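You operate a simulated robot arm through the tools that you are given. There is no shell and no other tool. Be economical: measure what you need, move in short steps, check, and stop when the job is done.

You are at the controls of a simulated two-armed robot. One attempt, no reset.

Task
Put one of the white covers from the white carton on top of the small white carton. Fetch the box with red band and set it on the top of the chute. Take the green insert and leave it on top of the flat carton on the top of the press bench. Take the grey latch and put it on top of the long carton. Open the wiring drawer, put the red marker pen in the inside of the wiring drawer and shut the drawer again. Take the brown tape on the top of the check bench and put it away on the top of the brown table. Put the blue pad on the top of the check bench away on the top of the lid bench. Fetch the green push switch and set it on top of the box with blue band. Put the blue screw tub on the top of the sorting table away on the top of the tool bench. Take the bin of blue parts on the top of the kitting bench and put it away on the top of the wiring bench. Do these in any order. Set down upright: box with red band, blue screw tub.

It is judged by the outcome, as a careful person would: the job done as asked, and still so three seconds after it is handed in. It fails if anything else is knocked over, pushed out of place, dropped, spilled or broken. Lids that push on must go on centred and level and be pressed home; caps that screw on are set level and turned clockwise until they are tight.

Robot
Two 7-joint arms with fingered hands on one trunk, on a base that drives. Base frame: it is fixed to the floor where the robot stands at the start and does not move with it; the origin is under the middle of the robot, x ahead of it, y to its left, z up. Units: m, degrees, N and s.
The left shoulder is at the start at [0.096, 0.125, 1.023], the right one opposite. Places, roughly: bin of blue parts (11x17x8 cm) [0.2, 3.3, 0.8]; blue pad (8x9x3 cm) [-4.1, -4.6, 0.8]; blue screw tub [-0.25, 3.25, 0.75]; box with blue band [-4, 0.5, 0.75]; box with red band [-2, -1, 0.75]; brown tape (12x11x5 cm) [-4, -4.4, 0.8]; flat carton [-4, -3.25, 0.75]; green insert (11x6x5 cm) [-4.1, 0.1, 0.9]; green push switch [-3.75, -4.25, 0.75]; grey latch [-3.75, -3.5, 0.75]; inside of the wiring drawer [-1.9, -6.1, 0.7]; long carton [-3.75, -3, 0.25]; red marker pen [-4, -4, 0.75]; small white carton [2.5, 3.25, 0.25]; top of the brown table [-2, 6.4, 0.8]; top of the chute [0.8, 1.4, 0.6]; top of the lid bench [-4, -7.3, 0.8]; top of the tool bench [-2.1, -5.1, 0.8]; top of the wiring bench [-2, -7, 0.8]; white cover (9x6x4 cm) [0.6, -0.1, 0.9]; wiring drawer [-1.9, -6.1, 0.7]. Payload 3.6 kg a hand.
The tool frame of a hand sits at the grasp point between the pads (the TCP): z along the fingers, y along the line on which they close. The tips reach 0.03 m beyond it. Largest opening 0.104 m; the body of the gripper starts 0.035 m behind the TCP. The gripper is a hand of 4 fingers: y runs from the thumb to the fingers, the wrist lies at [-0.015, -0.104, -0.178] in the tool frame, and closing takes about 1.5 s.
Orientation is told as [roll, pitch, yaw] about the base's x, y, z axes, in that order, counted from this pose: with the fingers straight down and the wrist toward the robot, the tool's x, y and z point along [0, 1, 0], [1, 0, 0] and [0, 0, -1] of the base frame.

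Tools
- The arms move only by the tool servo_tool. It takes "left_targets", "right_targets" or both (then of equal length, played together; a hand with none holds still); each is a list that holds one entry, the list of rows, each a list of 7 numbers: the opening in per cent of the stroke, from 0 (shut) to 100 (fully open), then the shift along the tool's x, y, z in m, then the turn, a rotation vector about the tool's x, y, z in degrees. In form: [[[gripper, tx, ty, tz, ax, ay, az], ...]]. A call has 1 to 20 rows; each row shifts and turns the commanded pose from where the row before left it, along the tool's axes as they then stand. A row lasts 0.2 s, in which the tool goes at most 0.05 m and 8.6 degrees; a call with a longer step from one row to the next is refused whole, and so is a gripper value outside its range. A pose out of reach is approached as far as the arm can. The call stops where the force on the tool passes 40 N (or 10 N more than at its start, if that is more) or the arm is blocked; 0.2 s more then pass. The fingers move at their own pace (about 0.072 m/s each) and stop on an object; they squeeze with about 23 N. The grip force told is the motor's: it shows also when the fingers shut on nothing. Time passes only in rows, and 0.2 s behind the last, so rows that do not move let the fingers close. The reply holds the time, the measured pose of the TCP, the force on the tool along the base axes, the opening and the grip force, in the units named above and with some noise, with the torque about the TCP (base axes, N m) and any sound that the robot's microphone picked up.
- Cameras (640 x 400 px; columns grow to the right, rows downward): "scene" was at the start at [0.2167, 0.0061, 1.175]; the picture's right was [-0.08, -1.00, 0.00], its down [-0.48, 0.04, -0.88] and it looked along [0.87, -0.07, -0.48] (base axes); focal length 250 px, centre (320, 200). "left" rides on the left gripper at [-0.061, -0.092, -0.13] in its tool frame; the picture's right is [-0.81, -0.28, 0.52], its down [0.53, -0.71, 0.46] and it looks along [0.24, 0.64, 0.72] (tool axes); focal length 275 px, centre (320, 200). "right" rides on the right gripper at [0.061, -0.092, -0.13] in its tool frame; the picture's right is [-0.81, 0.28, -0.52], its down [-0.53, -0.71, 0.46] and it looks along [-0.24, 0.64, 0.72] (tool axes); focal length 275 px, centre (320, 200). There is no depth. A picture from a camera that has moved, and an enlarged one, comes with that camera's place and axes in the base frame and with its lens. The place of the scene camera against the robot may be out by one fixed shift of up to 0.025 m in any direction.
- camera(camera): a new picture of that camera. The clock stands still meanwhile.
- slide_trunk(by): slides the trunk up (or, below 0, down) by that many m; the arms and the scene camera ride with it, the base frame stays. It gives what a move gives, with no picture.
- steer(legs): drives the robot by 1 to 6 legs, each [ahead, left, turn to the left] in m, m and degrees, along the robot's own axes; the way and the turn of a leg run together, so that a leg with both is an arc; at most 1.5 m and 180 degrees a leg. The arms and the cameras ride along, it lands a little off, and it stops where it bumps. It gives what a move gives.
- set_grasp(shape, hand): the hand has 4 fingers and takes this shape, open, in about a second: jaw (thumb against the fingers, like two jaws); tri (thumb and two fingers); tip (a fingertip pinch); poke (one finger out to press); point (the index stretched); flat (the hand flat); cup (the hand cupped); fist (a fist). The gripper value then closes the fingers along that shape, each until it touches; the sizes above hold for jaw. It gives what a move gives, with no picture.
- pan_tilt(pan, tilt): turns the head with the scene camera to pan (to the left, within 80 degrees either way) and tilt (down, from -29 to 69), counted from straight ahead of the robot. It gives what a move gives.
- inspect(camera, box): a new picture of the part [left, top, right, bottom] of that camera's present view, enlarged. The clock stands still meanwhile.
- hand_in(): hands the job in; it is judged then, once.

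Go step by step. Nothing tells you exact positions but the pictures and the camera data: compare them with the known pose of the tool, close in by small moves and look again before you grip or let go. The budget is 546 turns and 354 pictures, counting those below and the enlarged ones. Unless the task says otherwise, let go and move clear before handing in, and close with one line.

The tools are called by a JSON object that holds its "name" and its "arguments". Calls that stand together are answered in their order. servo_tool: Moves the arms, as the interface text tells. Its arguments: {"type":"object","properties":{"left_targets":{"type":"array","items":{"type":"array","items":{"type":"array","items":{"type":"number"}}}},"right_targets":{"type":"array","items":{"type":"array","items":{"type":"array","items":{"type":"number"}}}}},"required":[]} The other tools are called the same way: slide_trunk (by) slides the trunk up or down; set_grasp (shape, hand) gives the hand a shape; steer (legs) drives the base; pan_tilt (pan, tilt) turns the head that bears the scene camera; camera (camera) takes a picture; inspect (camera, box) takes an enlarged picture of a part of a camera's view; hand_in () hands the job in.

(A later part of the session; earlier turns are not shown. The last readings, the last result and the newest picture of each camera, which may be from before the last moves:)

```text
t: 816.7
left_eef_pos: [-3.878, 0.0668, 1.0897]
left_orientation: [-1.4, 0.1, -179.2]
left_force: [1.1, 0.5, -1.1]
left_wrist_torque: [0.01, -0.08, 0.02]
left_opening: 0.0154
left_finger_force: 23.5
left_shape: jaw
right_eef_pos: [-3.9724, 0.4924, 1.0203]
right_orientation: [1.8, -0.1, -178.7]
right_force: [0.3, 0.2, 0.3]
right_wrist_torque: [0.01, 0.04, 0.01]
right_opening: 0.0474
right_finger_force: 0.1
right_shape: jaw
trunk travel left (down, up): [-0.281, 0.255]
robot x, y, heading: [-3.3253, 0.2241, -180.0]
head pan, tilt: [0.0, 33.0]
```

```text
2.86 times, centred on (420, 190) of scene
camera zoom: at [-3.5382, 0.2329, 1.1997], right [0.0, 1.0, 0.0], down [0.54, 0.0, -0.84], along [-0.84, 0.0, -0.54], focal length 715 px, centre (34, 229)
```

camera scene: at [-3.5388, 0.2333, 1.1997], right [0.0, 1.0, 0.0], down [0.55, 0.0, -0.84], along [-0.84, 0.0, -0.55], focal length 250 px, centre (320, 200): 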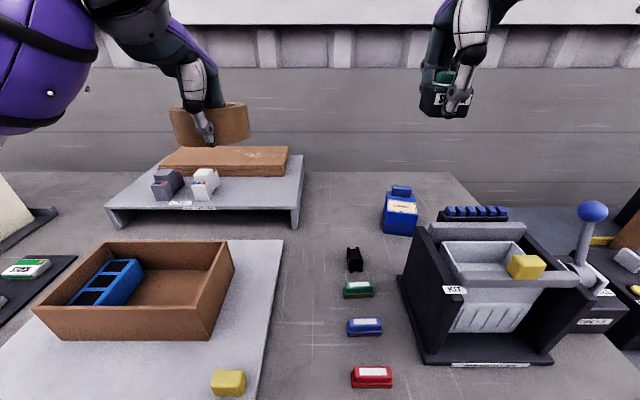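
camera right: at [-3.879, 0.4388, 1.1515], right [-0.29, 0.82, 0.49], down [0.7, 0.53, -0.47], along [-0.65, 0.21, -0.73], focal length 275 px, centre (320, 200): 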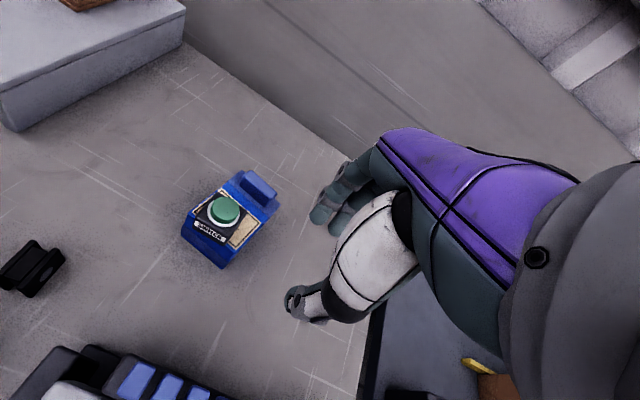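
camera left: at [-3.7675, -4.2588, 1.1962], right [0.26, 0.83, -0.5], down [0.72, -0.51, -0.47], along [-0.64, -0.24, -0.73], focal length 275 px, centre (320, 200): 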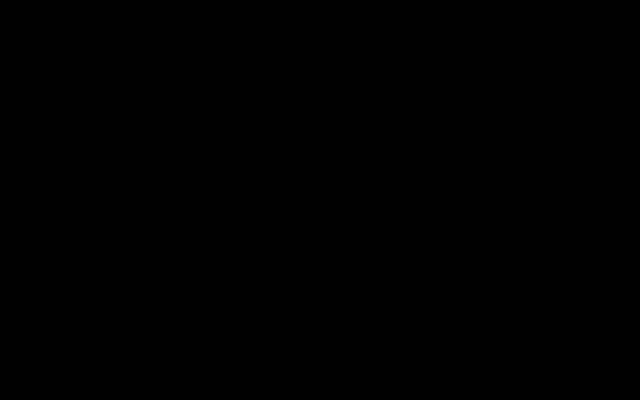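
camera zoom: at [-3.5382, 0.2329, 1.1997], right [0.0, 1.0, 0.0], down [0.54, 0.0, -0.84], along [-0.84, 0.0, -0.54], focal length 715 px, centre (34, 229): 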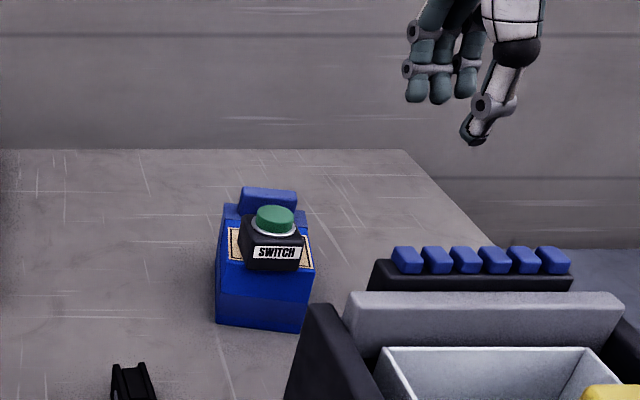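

The green switch sits on the blue-banded box. Next I'll fetch the red-banded box with the right hand: raise the tape a bit, back out, and go to the south side of its table.

{"name": "servo_tool", "arguments": {"left_targets": [[[0, 0, -0.02, -0.03, 0, 0, 0], [0, 0, -0.02, -0.03, 0, 0, 0], [0, 0, -0.01, 0, 0, 0, 0]]], "right_targets": [[[100, 0, -0.03, -0.03, 0, 0, 0], [100, 0, -0.04, -0.02, 0, 0, 0], [100, 0.03, -0.03, 0, 0, 0, 0]]]}}

{"name": "steer", "arguments": {"legs": [[-0.42, 0, 0], [0, 0, 90], [1.5, 0, 0], [0.42, 0, 0]]}}

{"name": "steer", "arguments": {"legs": [[0, 0, 155]]}}

{"name": "pan_tilt", "arguments": {"pan": -5, "tilt": 33}}

{"name": "camera", "arguments": {"camera": "scene"}}

```text
t: 817.5
left_eef_pos: [-3.8273, 0.064, 1.1481]
left_orientation: [-1.4, 0.1, -179.2]
left_force: [1.1, -0.8, -2.9]
left_wrist_torque: [0.03, -0.07, 0.0]
left_opening: 0.0153
left_finger_force: 23.3
left_shape: jaw
right_eef_pos: [-3.8697, 0.4653, 1.0695]
right_orientation: [1.8, 0.0, -178.7]
right_force: [0.7, 0.4, -0.3]
right_wrist_torque: [0.05, 0.0, 0.01]
right_opening: 0.1036
right_finger_force: 0.1
right_shape: jaw
trunk travel left (down, up): [-0.281, 0.255]
robot x, y, heading: [-3.3247, 0.2229, -179.8]
head pan, tilt: [0.0, 33.0]
```

```text
t: 833.2
left_eef_pos: [-2.7813, -2.2201, 1.1506]
left_orientation: [-1.5, 0.1, -90.6]
left_force: [0.0, -0.5, -1.4]
left_wrist_torque: [0.11, 0.04, -0.03]
left_opening: 0.015
left_finger_force: 23.0
left_shape: jaw
right_eef_pos: [-3.1841, -2.2503, 1.0681]
right_orientation: [1.7, -0.1, -90.2]
right_force: [0.3, 1.0, -0.2]
right_wrist_torque: [-0.01, -0.02, 0.0]
right_opening: 0.1037
right_finger_force: 0.1
right_shape: jaw
trunk travel left (down, up): [-0.281, 0.255]
robot x, y, heading: [-2.9233, -1.7076, -91.7]
head pan, tilt: [0.0, 33.0]
```

```text
t: 840.0
left_eef_pos: [-2.8465, -1.188, 1.1506]
left_orientation: [-1.4, 0.2, 65.2]
left_force: [0.4, -0.3, -1.9]
left_wrist_torque: [-0.05, 0.01, 0.01]
left_opening: 0.0146
left_finger_force: 23.4
left_shape: jaw
right_eef_pos: [-2.4669, -1.3243, 1.068]
right_orientation: [1.8, -0.1, 65.7]
right_force: [0.5, -0.6, 0.6]
right_wrist_torque: [0.04, 0.01, 0.0]
right_opening: 0.1038
right_finger_force: 0.0
right_shape: jaw
trunk travel left (down, up): [-0.281, 0.255]
robot x, y, heading: [-2.9246, -1.7119, 64.5]
head pan, tilt: [0.0, 33.0]
```

```text
t: 840.6
left_eef_pos: [-2.8459, -1.1883, 1.1499]
left_orientation: [-1.4, 0.1, 65.2]
left_force: [0.0, -0.5, -1.7]
left_wrist_torque: [-0.1, 0.0, 0.0]
left_opening: 0.0155
left_finger_force: 23.4
left_shape: jaw
right_eef_pos: [-2.4648, -1.3227, 1.0691]
right_orientation: [1.8, -0.1, 65.6]
right_force: [0.4, 0.9, 0.8]
right_wrist_torque: [0.01, 0.0, 0.01]
right_opening: 0.1036
right_finger_force: 0.0
right_shape: jaw
trunk travel left (down, up): [-0.281, 0.255]
robot x, y, heading: [-2.922, -1.7092, 64.6]
head pan, tilt: [-5.0, 33.0]
```

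```text
83 pictures are left
camera scene: at [-2.8303, -1.5102, 1.1998], right [0.86, -0.51, 0.0], down [-0.28, -0.47, -0.84], along [0.43, 0.72, -0.54], focal length 250 px, centre (320, 200)
```

scene: 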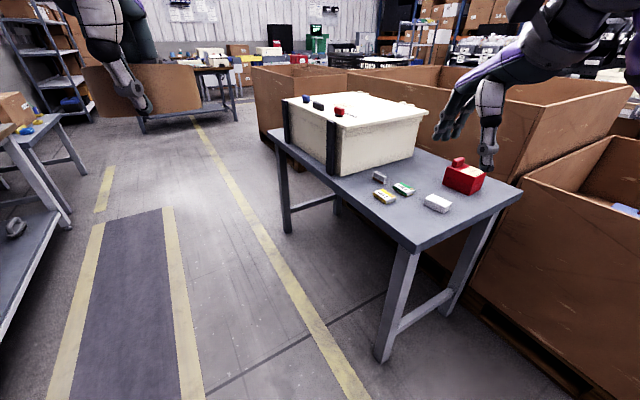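

{"name": "steer", "arguments": {"legs": [[0.257, -0.56, 0], [0, 0, 15]]}}

{"name": "camera", "arguments": {"camera": "right"}}

{"name": "camera", "arguments": {"camera": "scene"}}

```text
t: 845.0
left_eef_pos: [-2.3615, -1.1942, 1.1488]
left_orientation: [-1.4, 0.1, 80.0]
left_force: [1.5, -0.2, -1.0]
left_wrist_torque: [-0.09, 0.01, 0.0]
left_opening: 0.0151
left_finger_force: 23.4
left_shape: jaw
right_eef_pos: [-1.9589, -1.2274, 1.069]
right_orientation: [1.7, -0.2, 80.6]
right_force: [-0.4, 0.3, -0.2]
right_wrist_torque: [0.07, 0.03, 0.01]
right_opening: 0.1038
right_finger_force: 0.0
right_shape: jaw
trunk travel left (down, up): [-0.281, 0.255]
robot x, y, heading: [-2.3036, -1.7217, 79.3]
head pan, tilt: [-5.0, 33.0]
```

```text
82 pictures are left
camera right: at [-2.0301, -1.3083, 1.201], right [0.86, 0.13, 0.49], down [0.39, -0.79, -0.47], along [0.32, 0.6, -0.73], focal length 275 px, centre (320, 200)
```

right: 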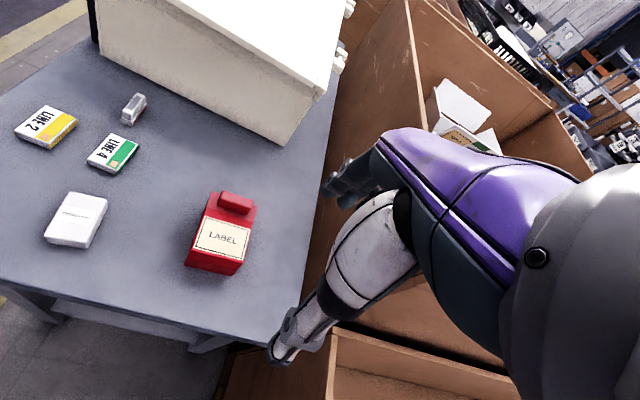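

```text
81 pictures are left
camera scene: at [-2.2607, -1.5006, 1.1998], right [0.96, -0.27, 0.0], down [-0.15, -0.52, -0.84], along [0.23, 0.81, -0.54], focal length 250 px, centre (320, 200)
```

scene: 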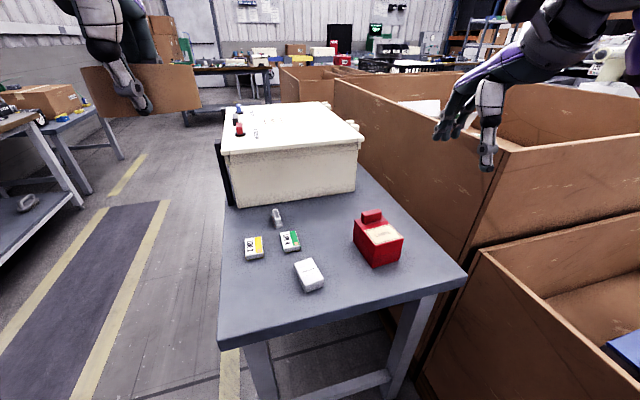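

The red box is about 7.3 cm wide in x (-2.03 to -1.96), its front at y ≈ -1.163. I'll rotate the right hand 80° to grip across its width, and look again.

{"name": "servo_tool", "arguments": {"right_targets": [[[100, 0, 0, 0, 0, 0, 8], [100, 0, 0, 0, 0, 0, 8], [100, 0, 0, 0, 0, 0, 8], [100, 0, 0, 0, 0, 0, 8], [100, 0, 0, 0, 0, 0, 8], [100, 0, 0, 0, 0, 0, 8], [100, 0, 0, 0, 0, 0, 8], [100, 0, 0, 0, 0, 0, 8], [100, 0, 0, 0, 0, 0, 8], [100, 0, 0, 0, 0, 0, 6], [100, 0, 0, 0, 0, 0, 0]]]}}

{"name": "camera", "arguments": {"camera": "right"}}

```text
t: 847.4
left_eef_pos: [-2.362, -1.1942, 1.1486]
left_orientation: [-1.4, 0.1, 80.0]
left_force: [1.0, 0.1, -1.1]
left_wrist_torque: [-0.06, 0.02, 0.02]
left_opening: 0.0149
left_finger_force: 22.9
left_shape: jaw
right_eef_pos: [-1.9592, -1.229, 1.069]
right_orientation: [0.5, 1.8, 2.4]
right_force: [0.6, 0.0, 0.8]
right_wrist_torque: [0.02, 0.05, 0.02]
right_opening: 0.1036
right_finger_force: 0.1
right_shape: jaw
trunk travel left (down, up): [-0.281, 0.255]
robot x, y, heading: [-2.3038, -1.7203, 79.7]
head pan, tilt: [-5.0, 33.0]
```

```text
80 pictures are left
camera right: at [-2.0483, -1.171, 1.2029], right [0.32, -0.8, 0.5], down [-0.7, -0.56, -0.44], along [0.63, -0.21, -0.75], focal length 275 px, centre (320, 200)
```

right: 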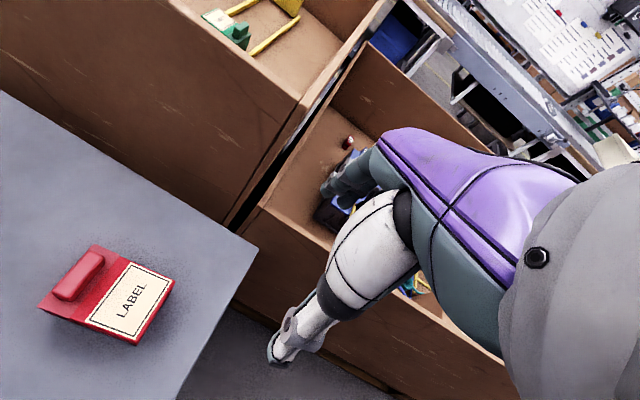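

The red box is centred at (-2.001, -1.113), top z ≈ 0.825. I'll move over it and partway down.

{"name": "servo_tool", "arguments": {"right_targets": [[[100, 0.03, -0.01, 0, -1.8, 0, 0], [100, 0.03, -0.009, 0, 0, 0, 2], [100, 0.03, -0.009, 0, 0, 0, 0], [100, 0.028, -0.009, 0, 0, 0, 0], [100, 0, 0, 0.04, 0, 0, 0], [100, 0, 0, 0.04, 0, 0, 0], [100, 0, 0, 0.04, 0, 0, 0], [100, 0, 0, 0.03, 0, 0, 0], [100, 0, 0, 0, 0, 0, 0]]]}}

{"name": "camera", "arguments": {"camera": "right"}}

```text
t: 849.4
left_eef_pos: [-2.3615, -1.1951, 1.1499]
left_orientation: [-1.4, 0.1, 80.1]
left_force: [-0.6, 0.2, -2.0]
left_wrist_torque: [-0.08, 0.0, 0.01]
left_opening: 0.0151
left_finger_force: 23.1
left_shape: jaw
right_eef_pos: [-1.9967, -1.1112, 0.9205]
right_orientation: [0.5, 0.0, 0.6]
right_force: [-0.4, -0.1, -0.6]
right_wrist_torque: [0.01, -0.01, -0.02]
right_opening: 0.1035
right_finger_force: 0.0
right_shape: jaw
trunk travel left (down, up): [-0.281, 0.255]
robot x, y, heading: [-2.3052, -1.7145, 79.1]
head pan, tilt: [-5.0, 33.0]
```

```text
79 pictures are left
camera right: at [-2.0902, -1.0508, 1.0524], right [0.28, -0.81, 0.51], down [-0.71, -0.54, -0.46], along [0.65, -0.23, -0.73], focal length 275 px, centre (320, 200)
```

right: 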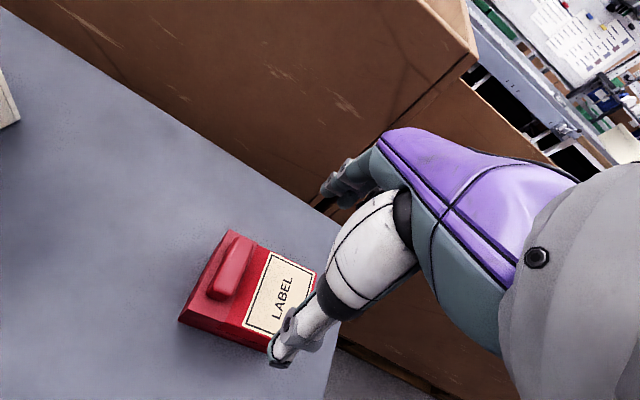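

{"name": "servo_tool", "arguments": {"right_targets": [[[100, 0.003, -0.008, 0.025, 0, 0, 0], [100, 0, 0, 0.03, 0, 0, 0], [100, 0, 0, 0.03, 0, 0, 0], [100, 0, 0, 0.017, 0, 0, 0], [70, 0, 0, 0, 0, 0, 0], [30, 0, 0, 0, 0, 0, 0], [0, 0, 0, 0, 0, 0, 0], [0, 0, 0, 0, 0, 0, 0], [0, 0, 0, 0, 0, 0, 0], [0, 0, 0, 0, 0, 0, 0]]]}}

{"name": "camera", "arguments": {"camera": "right"}}

```text
t: 851.6
left_eef_pos: [-2.3614, -1.1941, 1.1495]
left_orientation: [-1.4, 0.0, 80.0]
left_force: [-0.5, 1.0, -1.6]
left_wrist_torque: [-0.05, -0.06, -0.01]
left_opening: 0.0152
left_finger_force: 22.9
left_shape: jaw
right_eef_pos: [-2.005, -1.1057, 0.8181]
right_orientation: [0.5, 0.1, 0.6]
right_force: [-0.4, -0.3, -1.3]
right_wrist_torque: [0.02, 0.04, 0.0]
right_opening: 0.0683
right_finger_force: 23.1
right_shape: jaw
trunk travel left (down, up): [-0.281, 0.255]
robot x, y, heading: [-2.3046, -1.7157, 79.3]
head pan, tilt: [-5.0, 33.0]
```

```text
78 pictures are left
camera right: at [-2.0976, -1.0453, 0.9489], right [0.28, -0.81, 0.51], down [-0.71, -0.54, -0.46], along [0.65, -0.23, -0.73], focal length 275 px, centre (320, 200)
```

right: 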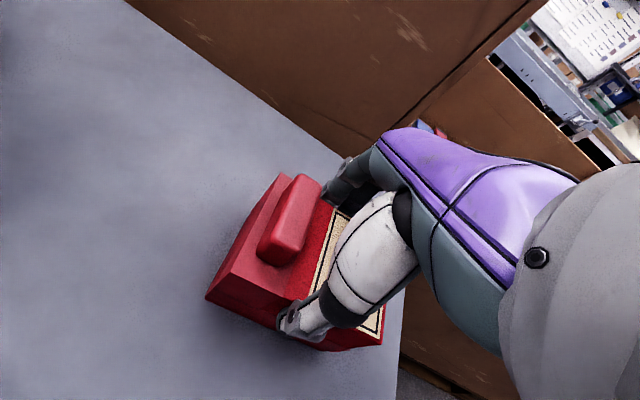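

The red box is gripped. I'll lift it, pull it in, and head north along the aisle.

{"name": "servo_tool", "arguments": {"right_targets": [[[0, 0, 0, -0.02, 0, 0, 0], [0, 0, 0, -0.04, 0, 0, 0], [0, 0, 0, -0.04, 0, 0, 0], [0, 0, 0, -0.04, 0, 0, 0], [0, 0, 0, -0.04, 0, 0, 0], [0, -0.03, 0, -0.02, 0, 0, 0], [0, -0.04, 0, 0, 0, 0, 0], [0, -0.03, 0, 0, 0, 0, 0], [0, 0, 0, 0, 0, 0, 0]]]}}

{"name": "steer", "arguments": {"legs": [[0, 0.65, 0], [0, 0, 10.7], [1.5, 0, 0], [1.5, 0, 0], [0.9, 0, 0]]}}

{"name": "pan_tilt", "arguments": {"pan": -25, "tilt": 18}}

{"name": "camera", "arguments": {"camera": "scene"}}

```text
t: 853.6
left_eef_pos: [-2.3613, -1.1939, 1.149]
left_orientation: [-1.4, 0.2, 80.0]
left_force: [-0.5, 0.5, -2.1]
left_wrist_torque: [-0.1, 0.0, 0.0]
left_opening: 0.0148
left_finger_force: 23.2
left_shape: jaw
right_eef_pos: [-2.0042, -1.2073, 1.0172]
right_orientation: [0.5, 0.0, 0.5]
right_force: [0.3, 0.6, -2.5]
right_wrist_torque: [0.02, 0.0, -0.01]
right_opening: 0.0685
right_finger_force: 23.0
right_shape: jaw
trunk travel left (down, up): [-0.281, 0.255]
robot x, y, heading: [-2.3012, -1.722, 79.2]
head pan, tilt: [-5.0, 33.0]
```

```text
t: 876.4
left_eef_pos: [-3.0734, 2.8054, 1.1494]
left_orientation: [-1.4, 0.1, 91.2]
left_force: [0.4, 0.3, -1.5]
left_wrist_torque: [-0.12, -0.03, 0.04]
left_opening: 0.0151
left_finger_force: 22.9
left_shape: jaw
right_eef_pos: [-2.7204, 2.8614, 1.0174]
right_orientation: [0.5, -0.1, 11.7]
right_force: [-0.3, -0.1, -1.8]
right_wrist_torque: [0.0, -0.01, -0.01]
right_opening: 0.0685
right_finger_force: 23.1
right_shape: jaw
trunk travel left (down, up): [-0.281, 0.255]
robot x, y, heading: [-2.9153, 2.3026, 90.7]
head pan, tilt: [-5.0, 33.0]
```

```text
t: 877.2
left_eef_pos: [-3.0736, 2.8047, 1.1484]
left_orientation: [-1.4, 0.0, 91.2]
left_force: [0.1, 0.6, -1.7]
left_wrist_torque: [-0.07, -0.05, -0.01]
left_opening: 0.0149
left_finger_force: 22.8
left_shape: jaw
right_eef_pos: [-2.7196, 2.861, 1.0179]
right_orientation: [0.4, 0.0, 11.6]
right_force: [0.2, 0.5, -2.9]
right_wrist_torque: [0.02, 0.02, 0.0]
right_opening: 0.0681
right_finger_force: 22.7
right_shape: jaw
trunk travel left (down, up): [-0.281, 0.255]
robot x, y, heading: [-2.9154, 2.2994, 90.4]
head pan, tilt: [-25.0, 18.0]
```

```text
77 pictures are left
camera scene: at [-2.8808, 2.522, 1.2237], right [0.91, -0.41, 0.0], down [-0.13, -0.28, -0.95], along [0.39, 0.87, -0.31], focal length 250 px, centre (320, 200)
```

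scene: 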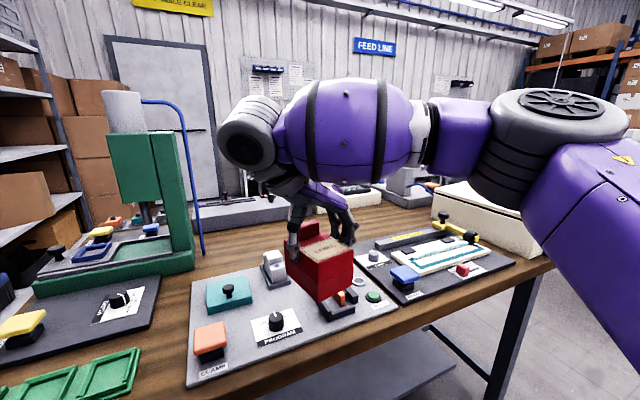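

I'm right at a brown-topped machine table. I'll back off and turn east toward the chute.

{"name": "steer", "arguments": {"legs": [[-0.35, 0, 0], [0, 0, -90]]}}

{"name": "pan_tilt", "arguments": {"pan": 0, "tilt": 18}}

{"name": "camera", "arguments": {"camera": "scene"}}

```text
t: 883.4
left_eef_pos: [-2.4041, 2.0988, 1.1493]
left_orientation: [-1.4, 0.1, 0.3]
left_force: [0.0, -0.5, -1.1]
left_wrist_torque: [-0.02, 0.09, 0.0]
left_opening: 0.0149
left_finger_force: 23.2
left_shape: jaw
right_eef_pos: [-2.3546, 1.7443, 1.0166]
right_orientation: [0.4, -0.1, -79.2]
right_force: [0.1, 0.8, -1.8]
right_wrist_torque: [-0.01, 0.03, -0.03]
right_opening: 0.0684
right_finger_force: 23.1
right_shape: jaw
trunk travel left (down, up): [-0.281, 0.255]
robot x, y, heading: [-2.9127, 1.9464, -0.8]
head pan, tilt: [-25.0, 18.0]
```

```text
t: 884.2
left_eef_pos: [-2.405, 2.0997, 1.1503]
left_orientation: [-1.3, 0.1, 0.3]
left_force: [0.7, -0.4, -2.1]
left_wrist_torque: [-0.02, 0.1, -0.01]
left_opening: 0.015
left_finger_force: 23.1
left_shape: jaw
right_eef_pos: [-2.3552, 1.7439, 1.0166]
right_orientation: [0.5, 0.0, -79.2]
right_force: [0.5, 0.0, -2.4]
right_wrist_torque: [-0.03, -0.02, -0.03]
right_opening: 0.0687
right_finger_force: 23.3
right_shape: jaw
trunk travel left (down, up): [-0.281, 0.255]
robot x, y, heading: [-2.9154, 1.9465, -0.3]
head pan, tilt: [0.0, 18.0]
```

```text
76 pictures are left
camera scene: at [-2.6993, 1.9588, 1.2238], right [-0.01, -1.0, 0.0], down [-0.31, 0.0, -0.95], along [0.95, -0.01, -0.31], focal length 250 px, centre (320, 200)
```

scene: 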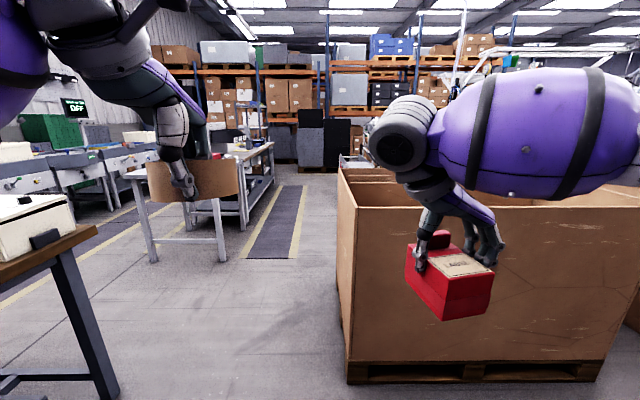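

The corridor east (y 1.8–2.8) is clear. I'll centre in it and drive to the chute.

{"name": "steer", "arguments": {"legs": [[0, 0.36, 0.5], [1.5, 0, 0], [1.0, 0, 0]]}}

{"name": "pan_tilt", "arguments": {"pan": -15, "tilt": 28}}

{"name": "camera", "arguments": {"camera": "scene"}}

```text
t: 898.4
left_eef_pos: [0.0988, 2.4934, 1.1491]
left_orientation: [-1.4, 0.2, 1.8]
left_force: [-0.5, 1.0, -1.6]
left_wrist_torque: [0.0, 0.11, 0.0]
left_opening: 0.0153
left_finger_force: 23.3
left_shape: jaw
right_eef_pos: [0.1585, 2.1419, 1.0164]
right_orientation: [0.5, 0.0, -77.7]
right_force: [0.1, -0.5, -2.7]
right_wrist_torque: [-0.01, -0.01, -0.04]
right_opening: 0.0683
right_finger_force: 23.2
right_shape: jaw
trunk travel left (down, up): [-0.281, 0.255]
robot x, y, heading: [-0.4044, 2.3293, 0.9]
head pan, tilt: [0.0, 18.0]
```

```text
t: 899.2
left_eef_pos: [0.0986, 2.4946, 1.1491]
left_orientation: [-1.3, 0.1, 1.8]
left_force: [-0.2, -0.3, -2.2]
left_wrist_torque: [-0.03, 0.08, 0.01]
left_opening: 0.0149
left_finger_force: 22.6
left_shape: jaw
right_eef_pos: [0.1597, 2.1415, 1.0178]
right_orientation: [0.5, 0.0, -77.7]
right_force: [0.2, 0.2, -2.6]
right_wrist_torque: [-0.01, 0.02, 0.0]
right_opening: 0.0682
right_finger_force: 23.1
right_shape: jaw
trunk travel left (down, up): [-0.281, 0.255]
robot x, y, heading: [-0.406, 2.3307, 1.3]
head pan, tilt: [-15.0, 28.0]
```

```text
75 pictures are left
camera scene: at [-0.1963, 2.3225, 1.2077], right [-0.24, -0.97, 0.0], down [-0.46, 0.11, -0.88], along [0.86, -0.21, -0.47], focal length 250 px, centre (320, 200)
```

scene: 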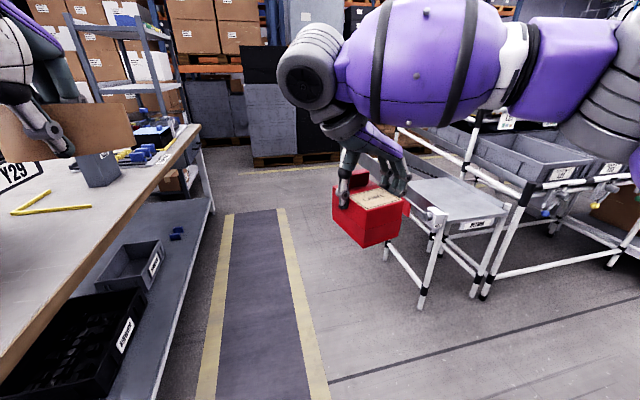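

The chute's flat RETURN tray is at about x 0.6–1.0, y 1.27–1.56. I'll drive alongside and turn south to face it.

{"name": "steer", "arguments": {"legs": [[1.33, 0, -1], [0, 0, -90], [0.2, 0, 0]]}}

{"name": "pan_tilt", "arguments": {"pan": 0, "tilt": 38}}

{"name": "camera", "arguments": {"camera": "scene"}}

{"name": "camera", "arguments": {"camera": "right"}}

```text
t: 910.8
left_eef_pos: [1.0391, 1.613, 1.15]
left_orientation: [-1.4, 0.1, -91.3]
left_force: [0.4, 0.3, -2.1]
left_wrist_torque: [0.06, 0.02, -0.01]
left_opening: 0.0151
left_finger_force: 23.6
left_shape: jaw
right_eef_pos: [0.684, 1.5714, 1.0169]
right_orientation: [0.5, 0.0, -170.8]
right_force: [0.0, 0.7, -2.2]
right_wrist_torque: [0.01, 0.01, -0.02]
right_opening: 0.068
right_finger_force: 23.0
right_shape: jaw
trunk travel left (down, up): [-0.281, 0.255]
robot x, y, heading: [0.9046, 2.1219, -92.1]
head pan, tilt: [-15.0, 28.0]
```

```text
t: 911.6
left_eef_pos: [1.0391, 1.6123, 1.15]
left_orientation: [-1.3, 0.1, -91.3]
left_force: [-0.3, 0.2, -1.8]
left_wrist_torque: [0.09, 0.05, -0.01]
left_opening: 0.0149
left_finger_force: 22.9
left_shape: jaw
right_eef_pos: [0.6848, 1.5729, 1.0181]
right_orientation: [0.5, 0.0, -170.7]
right_force: [0.9, 0.0, -1.7]
right_wrist_torque: [0.0, -0.04, 0.0]
right_opening: 0.068
right_finger_force: 23.9
right_shape: jaw
trunk travel left (down, up): [-0.281, 0.255]
robot x, y, heading: [0.9054, 2.1236, -92.2]
head pan, tilt: [0.0, 38.0]
```

```text
74 pictures are left
camera scene: at [0.8905, 1.9275, 1.1922], right [-1.0, 0.04, 0.0], down [0.02, 0.62, -0.79], along [-0.03, -0.79, -0.62], focal length 250 px, centre (320, 200)
```

scene: 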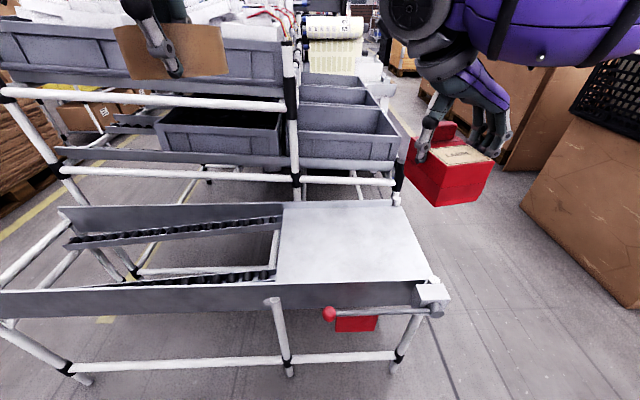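

```text
73 pictures are left
camera right: at [0.7842, 1.529, 1.148], right [-0.4, 0.76, 0.51], down [0.62, 0.64, -0.46], along [-0.67, 0.13, -0.73], focal length 275 px, centre (320, 200)
```

right: 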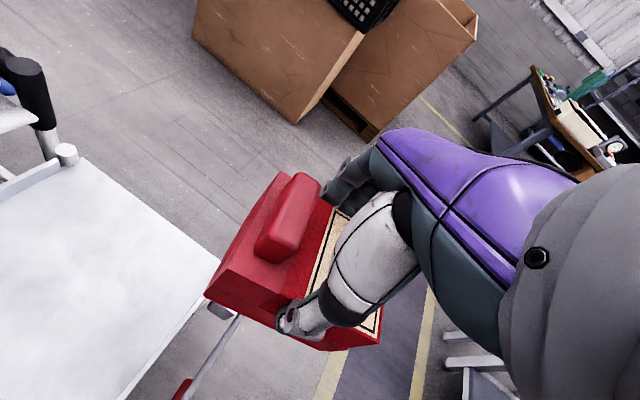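

The plate is flat: x 0.58–1.0, y 1.22–1.54, z ≈ 0.6. I'll step 20 cm closer and bring the box over its middle.

{"name": "steer", "arguments": {"legs": [[0.19, 0, 2]]}}

{"name": "camera", "arguments": {"camera": "right"}}

```text
t: 913.1
left_eef_pos: [1.055, 1.4285, 1.1495]
left_orientation: [-1.4, 0.1, -89.1]
left_force: [0.0, -0.5, -1.5]
left_wrist_torque: [0.1, -0.02, 0.02]
left_opening: 0.0149
left_finger_force: 23.2
left_shape: jaw
right_eef_pos: [0.7017, 1.3748, 1.0162]
right_orientation: [0.5, 0.0, -168.6]
right_force: [-0.1, -0.7, -1.8]
right_wrist_torque: [0.05, 0.02, 0.0]
right_opening: 0.0681
right_finger_force: 22.5
right_shape: jaw
trunk travel left (down, up): [-0.281, 0.255]
robot x, y, heading: [0.8956, 1.9314, -89.7]
head pan, tilt: [0.0, 38.0]
```

```text
72 pictures are left
camera right: at [0.8033, 1.335, 1.1477], right [-0.43, 0.74, 0.51], down [0.59, 0.66, -0.46], along [-0.68, 0.11, -0.73], focal length 275 px, centre (320, 200)
```

right: 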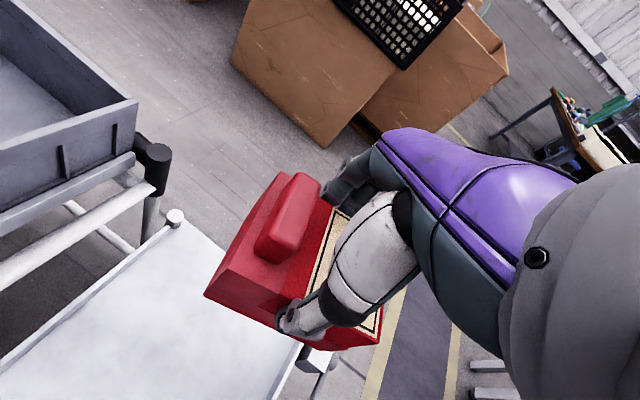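

{"name": "servo_tool", "arguments": {"right_targets": [[[0, 0, -0.03, 0, 0, 0, 0], [0, 0, -0.03, 0, 0, 0, 0], [0, 0.002, -0.029, 0, 0, 0, 0], [0, 0, 0, 0.04, 0, 0, 0], [0, 0, 0, 0.04, 0, 0, 0], [0, 0, 0, 0.04, 0, 0, 0], [0, 0, 0, 0.04, 0, 0, 0], [0, 0, 0, 0.04, 0, 0, 0], [0, 0, 0, 0.04, 0, 0, 0], [0, 0, 0, 0.02, 0, 0, 0], [0, 0, 0, 0, 0, 0, 0]]]}}

{"name": "camera", "arguments": {"camera": "right"}}

{"name": "camera", "arguments": {"camera": "scene"}}

```text
t: 915.5
left_eef_pos: [1.0555, 1.4285, 1.1492]
left_orientation: [-1.2, 0.1, -89.1]
left_force: [-0.1, -0.6, -1.7]
left_wrist_torque: [0.08, 0.01, 0.01]
left_opening: 0.0151
left_finger_force: 23.0
left_shape: jaw
right_eef_pos: [0.7898, 1.3898, 0.7562]
right_orientation: [0.5, 0.0, -168.6]
right_force: [0.3, -0.2, -2.8]
right_wrist_torque: [0.0, 0.01, -0.01]
right_opening: 0.0681
right_finger_force: 23.0
right_shape: jaw
trunk travel left (down, up): [-0.281, 0.255]
robot x, y, heading: [0.9013, 1.9352, -90.0]
head pan, tilt: [0.0, 38.0]
```

```text
71 pictures are left
camera right: at [0.892, 1.3498, 0.8869], right [-0.43, 0.74, 0.51], down [0.6, 0.66, -0.46], along [-0.68, 0.11, -0.73], focal length 275 px, centre (320, 200)
```

right: 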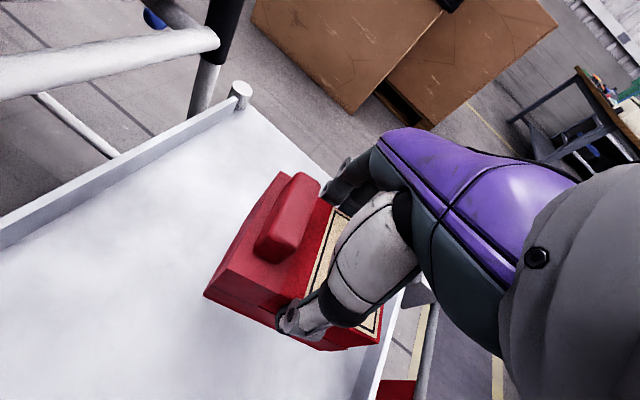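

```text
70 pictures are left
camera scene: at [0.8953, 1.738, 1.1921], right [-1.0, 0.0, 0.0], down [0.0, 0.62, -0.79], along [0.0, -0.79, -0.62], focal length 250 px, centre (320, 200)
```

scene: 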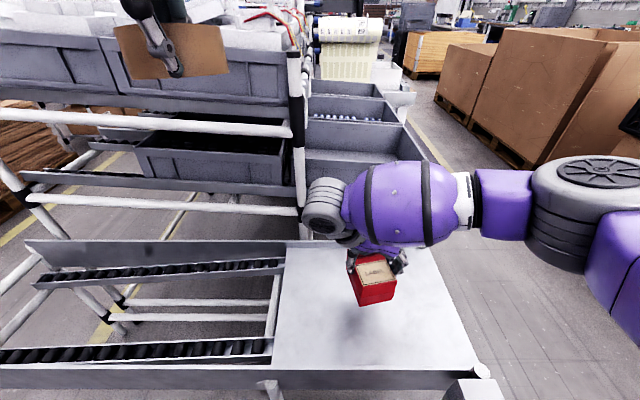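

The box is over the middle of the plate. I'll lower it slowly to contact.

{"name": "servo_tool", "arguments": {"right_targets": [[[0, 0, 0, 0.03, 0, 0, 0], [0, 0, 0, 0.02, 0, 0, 0], [0, 0, 0, 0.012, 0, 0, 0], [0, 0, 0, 0.008, 0, 0, 0], [0, 0, 0, 0.006, 0, 0, 0], [0, 0, 0, 0.006, 0, 0, 0], [0, 0, 0, 0.005, 0, 0, 0], [0, 0, 0, 0.005, 0, 0, 0], [0, 0, 0, 0.005, 0, 0, 0], [0, 0, 0, 0.005, 0, 0, 0], [0, 0, 0, 0, 0, 0, 0]]]}}

{"name": "camera", "arguments": {"camera": "right"}}

```text
t: 917.9
left_eef_pos: [1.0555, 1.4323, 1.151]
left_orientation: [-1.3, 0.0, -89.1]
left_force: [-1.0, 0.2, -2.1]
left_wrist_torque: [0.11, 0.05, 0.01]
left_opening: 0.0153
left_finger_force: 22.6
left_shape: jaw
right_eef_pos: [0.7911, 1.3892, 0.6574]
right_orientation: [0.7, -0.1, -168.6]
right_force: [-3.7, -2.0, 29.3]
right_wrist_torque: [-0.02, 0.2, 0.12]
right_opening: 0.0671
right_finger_force: 22.8
right_shape: jaw
trunk travel left (down, up): [-0.281, 0.255]
robot x, y, heading: [0.8975, 1.9381, -89.9]
head pan, tilt: [0.0, 38.0]
```

```text
69 pictures are left
camera right: at [0.8923, 1.3495, 0.7879], right [-0.43, 0.75, 0.51], down [0.59, 0.66, -0.46], along [-0.68, 0.1, -0.73], focal length 275 px, centre (320, 200)
```

right: 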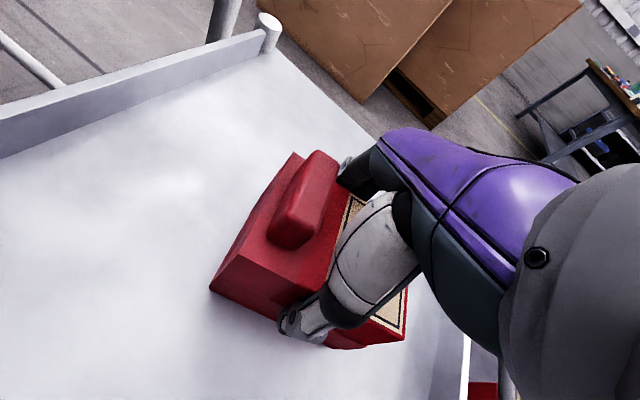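

It's down on the plate. I'll ease up, release, and lift away.

{"name": "servo_tool", "arguments": {"right_targets": [[[0, 0, 0, -0.006, 0, 0, 0], [40, 0, 0, 0, 0, 0, 0], [75, 0, 0, 0, 0, 0, 0], [92, 0, 0, 0, 0, 0, 0], [92, 0, 0, 0, 0, 0, 0], [92, 0, 0, -0.02, 0, 0, 0], [92, 0, 0, -0.03, 0, 0, 0], [92, 0, 0, -0.04, 0, 0, 0], [92, 0, 0, -0.04, 0, 0, 0], [92, 0, 0, -0.04, 0, 0, 0], [92, 0, 0, -0.04, 0, 0, 0], [92, 0, 0, -0.04, 0, 0, 0], [92, 0, 0, -0.04, 0, 0, 0], [92, 0, 0, 0, 0, 0, 0]]]}}

{"name": "camera", "arguments": {"camera": "scene"}}

{"name": "camera", "arguments": {"camera": "right"}}

```text
t: 920.9
left_eef_pos: [1.0553, 1.4289, 1.1486]
left_orientation: [-1.3, 0.1, -89.1]
left_force: [-0.4, 0.0, -1.0]
left_wrist_torque: [0.06, 0.02, 0.02]
left_opening: 0.0149
left_finger_force: 22.7
left_shape: jaw
right_eef_pos: [0.7911, 1.3938, 0.9535]
right_orientation: [0.4, -0.1, -168.6]
right_force: [0.2, 0.5, 1.1]
right_wrist_torque: [0.02, 0.0, 0.0]
right_opening: 0.0955
right_finger_force: 0.2
right_shape: jaw
trunk travel left (down, up): [-0.281, 0.255]
robot x, y, heading: [0.8985, 1.9323, -90.0]
head pan, tilt: [0.0, 38.0]
```

```text
68 pictures are left
camera scene: at [0.8952, 1.7378, 1.192], right [-1.0, 0.0, 0.0], down [0.0, 0.62, -0.79], along [0.0, -0.79, -0.62], focal length 250 px, centre (320, 200)
```

scene: 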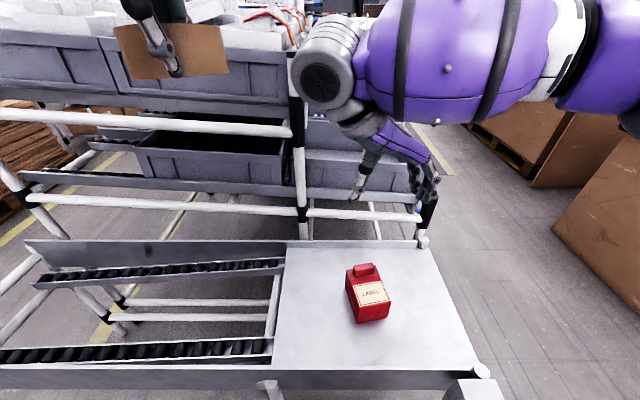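

```text
67 pictures are left
camera right: at [0.8921, 1.3534, 1.0838], right [-0.43, 0.74, 0.51], down [0.59, 0.66, -0.46], along [-0.68, 0.11, -0.73], focal length 275 px, centre (320, 200)
```

right: 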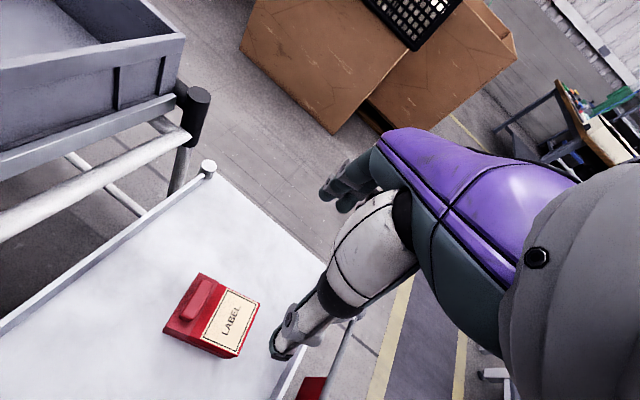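

The red box stands upright on the chute. Last is the tape: I'll square the right hand, go back west, and then north past the tables.

{"name": "servo_tool", "arguments": {"right_targets": [[[100, 0, 0, -0.02, 0, 0, -8], [100, 0, 0, -0.02, 0, 0, -8], [100, 0, 0, -0.02, 0, 0, -8], [100, 0, 0, 0, 0, 0, -8], [100, 0, 0, 0, 0, 0, -8], [100, 0, 0, 0, 0, 0, -8], [100, 0, 0, 0, 0, 0, -8], [100, 0, 0, 0, 0, 0, -8], [100, 0, 0, 0, 0, 0, -8], [100, 0, 0, 0, 0, 0, -6], [100, 0, 0, 0, 0, 0, 0]]]}}

{"name": "steer", "arguments": {"legs": [[-0.38, 0, 0], [0, 0, -90], [1.5, 0, 0], [0.67, 0, 0], [0, 0, -90]]}}

{"name": "steer", "arguments": {"legs": [[1.5, 0, 0], [0.4, 0, 0]]}}

{"name": "pan_tilt", "arguments": {"pan": 10, "tilt": 18}}

{"name": "camera", "arguments": {"camera": "scene"}}

```text
t: 923.3
left_eef_pos: [1.0552, 1.4294, 1.1496]
left_orientation: [-1.3, 0.0, -89.1]
left_force: [0.4, -0.1, -0.8]
left_wrist_torque: [0.06, 0.03, 0.0]
left_opening: 0.015
left_finger_force: 22.6
left_shape: jaw
right_eef_pos: [0.7889, 1.3892, 1.0123]
right_orientation: [0.1, -0.5, -90.5]
right_force: [0.1, -0.2, 0.5]
right_wrist_torque: [0.02, 0.0, 0.03]
right_opening: 0.1034
right_finger_force: 0.1
right_shape: jaw
trunk travel left (down, up): [-0.281, 0.255]
robot x, y, heading: [0.8997, 1.9338, -89.7]
head pan, tilt: [0.0, 38.0]
```

```text
t: 943.6
left_eef_pos: [-1.4453, 2.7935, 1.1495]
left_orientation: [-1.3, 0.0, 93.4]
left_force: [0.5, -0.1, -1.7]
left_wrist_torque: [-0.09, -0.03, -0.01]
left_opening: 0.0151
left_finger_force: 22.7
left_shape: jaw
right_eef_pos: [-1.1796, 2.844, 1.0118]
right_orientation: [0.1, -0.6, 91.9]
right_force: [0.3, -0.2, -0.3]
right_wrist_torque: [0.04, -0.01, -0.02]
right_opening: 0.1035
right_finger_force: 0.0
right_shape: jaw
trunk travel left (down, up): [-0.281, 0.255]
robot x, y, heading: [-1.2631, 2.2951, 92.4]
head pan, tilt: [0.0, 38.0]
```

```text
t: 953.1
left_eef_pos: [-1.5293, 4.6697, 1.1495]
left_orientation: [-1.4, 0.0, 93.4]
left_force: [0.6, 0.4, -2.5]
left_wrist_torque: [-0.09, -0.02, 0.01]
left_opening: 0.0149
left_finger_force: 23.4
left_shape: jaw
right_eef_pos: [-1.2645, 4.7205, 1.0122]
right_orientation: [0.1, -0.5, 91.9]
right_force: [0.0, 0.8, -0.5]
right_wrist_torque: [0.0, 0.03, 0.01]
right_opening: 0.1036
right_finger_force: 0.0
right_shape: jaw
trunk travel left (down, up): [-0.281, 0.255]
robot x, y, heading: [-1.3494, 4.1692, 92.7]
head pan, tilt: [0.0, 38.0]
```

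```text
t: 953.9
left_eef_pos: [-1.528, 4.6695, 1.1489]
left_orientation: [-1.3, 0.0, 93.4]
left_force: [-0.2, 0.0, -2.1]
left_wrist_torque: [-0.07, -0.05, 0.02]
left_opening: 0.0153
left_finger_force: 22.7
left_shape: jaw
right_eef_pos: [-1.2639, 4.7195, 1.0122]
right_orientation: [0.1, -0.4, 91.9]
right_force: [-0.5, 0.0, -0.7]
right_wrist_torque: [-0.02, 0.01, -0.01]
right_opening: 0.1037
right_finger_force: 0.0
right_shape: jaw
trunk travel left (down, up): [-0.281, 0.255]
robot x, y, heading: [-1.3485, 4.1718, 92.6]
head pan, tilt: [10.0, 18.0]
```

```text
66 pictures are left
camera scene: at [-1.3804, 4.3987, 1.2237], right [0.98, 0.22, 0.0], down [0.07, -0.3, -0.95], along [-0.21, 0.93, -0.31], focal length 250 px, centre (320, 200)
```

scene: 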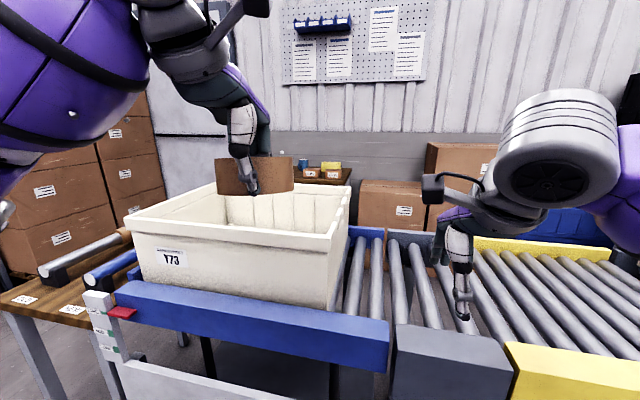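

The feed line is right ahead. I'll back off a bit and look to the left for the brown table.

{"name": "steer", "arguments": {"legs": [[-0.15, 0.5, 0]]}}

{"name": "pan_tilt", "arguments": {"pan": 0, "tilt": 18}}

{"name": "camera", "arguments": {"camera": "scene"}}

```text
t: 957.0
left_eef_pos: [-2.0303, 4.4948, 1.1494]
left_orientation: [-1.3, 0.2, 93.8]
left_force: [0.3, 0.7, -0.8]
left_wrist_torque: [-0.07, -0.05, -0.03]
left_opening: 0.0148
left_finger_force: 22.8
left_shape: jaw
right_eef_pos: [-1.7663, 4.5471, 1.0123]
right_orientation: [0.0, -0.5, 92.3]
right_force: [-0.4, 0.2, -0.5]
right_wrist_torque: [-0.02, 0.0, 0.03]
right_opening: 0.1034
right_finger_force: 0.1
right_shape: jaw
trunk travel left (down, up): [-0.281, 0.255]
robot x, y, heading: [-1.8457, 3.9962, 93.2]
head pan, tilt: [10.0, 18.0]
```

```text
t: 957.7
left_eef_pos: [-2.0291, 4.4945, 1.1494]
left_orientation: [-1.4, 0.1, 93.7]
left_force: [-0.2, 0.2, -1.8]
left_wrist_torque: [-0.08, -0.03, 0.0]
left_opening: 0.015
left_finger_force: 23.2
left_shape: jaw
right_eef_pos: [-1.766, 4.5466, 1.0107]
right_orientation: [0.0, -0.5, 92.4]
right_force: [-0.4, 0.2, 0.6]
right_wrist_torque: [0.0, 0.0, 0.0]
right_opening: 0.1037
right_finger_force: 0.0
right_shape: jaw
trunk travel left (down, up): [-0.281, 0.255]
robot x, y, heading: [-1.8462, 3.9979, 93.2]
head pan, tilt: [0.0, 18.0]
```

```text
65 pictures are left
camera scene: at [-1.8639, 4.2271, 1.2238], right [1.0, 0.05, 0.0], down [0.02, -0.31, -0.95], along [-0.05, 0.95, -0.31], focal length 250 px, centre (320, 200)
```

scene: 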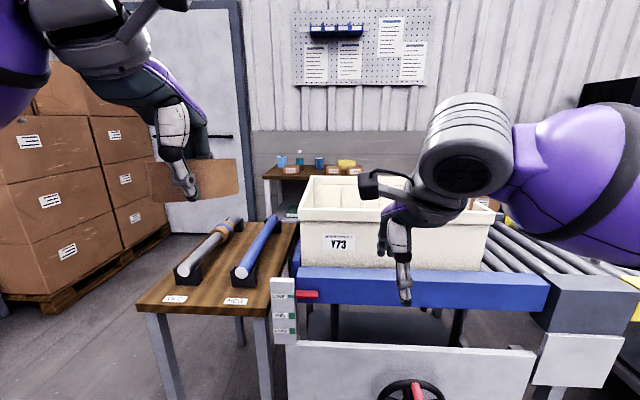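

The brown table at (-2, 6.4) stands by the wall, behind the feed line. I'll go round on the left side and look at it from the west.

{"name": "steer", "arguments": {"legs": [[0, 1.2, -3.2], [1.5, 0, 0]]}}

{"name": "pan_tilt", "arguments": {"pan": -50, "tilt": 20}}

{"name": "camera", "arguments": {"camera": "scene"}}

```text
t: 970.8
left_eef_pos: [-3.2136, 5.9622, 1.1486]
left_orientation: [-1.3, 0.1, 90.6]
left_force: [0.0, 0.1, -1.7]
left_wrist_torque: [-0.1, -0.05, 0.01]
left_opening: 0.015
left_finger_force: 23.0
left_shape: jaw
right_eef_pos: [-2.9472, 6.0008, 1.0122]
right_orientation: [0.1, -0.5, 89.1]
right_force: [0.2, -0.2, 0.1]
right_wrist_torque: [0.01, 0.0, 0.04]
right_opening: 0.1038
right_finger_force: 0.1
right_shape: jaw
trunk travel left (down, up): [-0.281, 0.255]
robot x, y, heading: [-3.0578, 5.4588, 89.9]
head pan, tilt: [0.0, 18.0]
```

```text
t: 972.0
left_eef_pos: [-3.2136, 5.9622, 1.1484]
left_orientation: [-1.3, 0.1, 90.6]
left_force: [0.4, -0.5, -1.1]
left_wrist_torque: [-0.07, -0.02, 0.05]
left_opening: 0.0151
left_finger_force: 23.1
left_shape: jaw
right_eef_pos: [-2.9473, 6.0005, 1.0121]
right_orientation: [0.1, -0.6, 89.1]
right_force: [0.7, 1.1, 0.1]
right_wrist_torque: [-0.02, -0.03, 0.0]
right_opening: 0.1039
right_finger_force: 0.0
right_shape: jaw
trunk travel left (down, up): [-0.281, 0.255]
robot x, y, heading: [-3.0609, 5.4544, 90.0]
head pan, tilt: [-50.0, 20.0]
```

```text
64 pictures are left
camera scene: at [-2.9918, 5.6523, 1.2206], right [0.64, -0.77, 0.0], down [-0.26, -0.22, -0.94], along [0.72, 0.6, -0.34], focal length 250 px, centre (320, 200)
```

scene: 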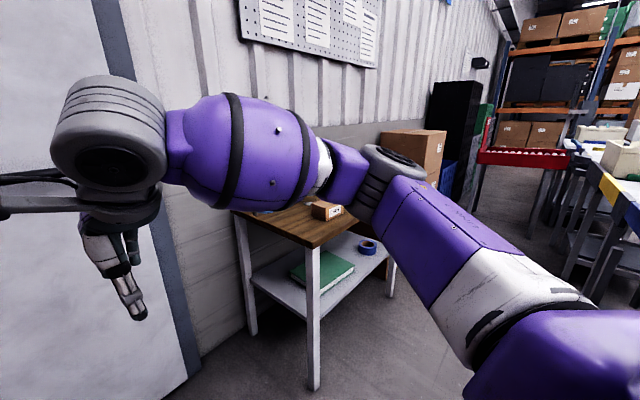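

The brown table is just to my right (west end x ≈ -2.42, y 6.17–6.65). I'll turn toward it and look at its top.

{"name": "steer", "arguments": {"legs": [[0, 0, -55], [0.3, 0.1, 0]]}}

{"name": "pan_tilt", "arguments": {"pan": 0, "tilt": 30}}

{"name": "camera", "arguments": {"camera": "scene"}}

{"name": "camera", "arguments": {"camera": "right"}}

```text
t: 976.6
left_eef_pos: [-2.5417, 6.1215, 1.1483]
left_orientation: [-1.2, 0.1, 35.2]
left_force: [0.5, 0.1, -1.0]
left_wrist_torque: [-0.1, 0.04, 0.03]
left_opening: 0.015
left_finger_force: 22.6
left_shape: jaw
right_eef_pos: [-2.3598, 5.9236, 1.0107]
right_orientation: [0.0, -0.5, 33.7]
right_force: [-0.2, 0.5, 0.1]
right_wrist_torque: [0.0, 0.0, 0.02]
right_opening: 0.1036
right_finger_force: 0.0
right_shape: jaw
trunk travel left (down, up): [-0.281, 0.255]
robot x, y, heading: [-2.8702, 5.7104, 34.7]
head pan, tilt: [-50.0, 20.0]
```

```text
t: 977.7
left_eef_pos: [-2.5409, 6.122, 1.1496]
left_orientation: [-1.3, 0.1, 35.3]
left_force: [-0.2, -0.5, -0.5]
left_wrist_torque: [-0.07, 0.06, 0.02]
left_opening: 0.015
left_finger_force: 22.7
left_shape: jaw
right_eef_pos: [-2.359, 5.9239, 1.0118]
right_orientation: [0.1, -0.4, 33.7]
right_force: [-0.3, -0.4, 0.1]
right_wrist_torque: [-0.02, -0.05, -0.01]
right_opening: 0.1036
right_finger_force: 0.0
right_shape: jaw
trunk travel left (down, up): [-0.281, 0.255]
robot x, y, heading: [-2.8686, 5.7067, 34.3]
head pan, tilt: [0.0, 30.0]
```

```text
63 pictures are left
camera scene: at [-2.6982, 5.8415, 1.2045], right [0.57, -0.82, 0.0], down [-0.41, -0.28, -0.87], along [0.71, 0.49, -0.5], focal length 250 px, centre (320, 200)
```

scene: 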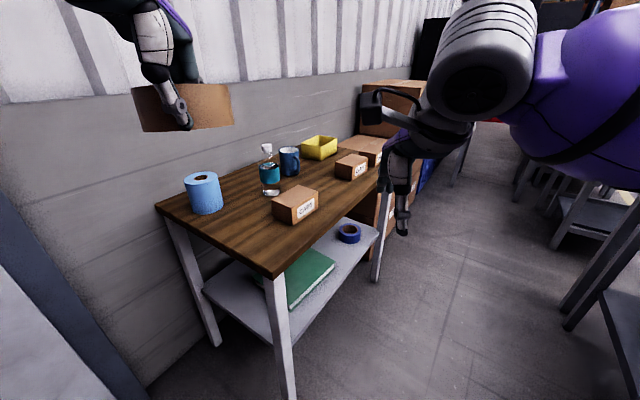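

```text
62 pictures are left
camera right: at [-2.4703, 5.9245, 1.1413], right [0.68, -0.52, 0.52], down [-0.29, -0.84, -0.46], along [0.68, 0.16, -0.72], focal length 275 px, centre (320, 200)
```

right: 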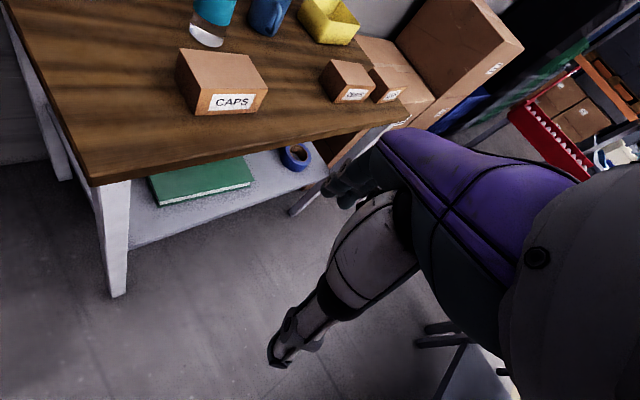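

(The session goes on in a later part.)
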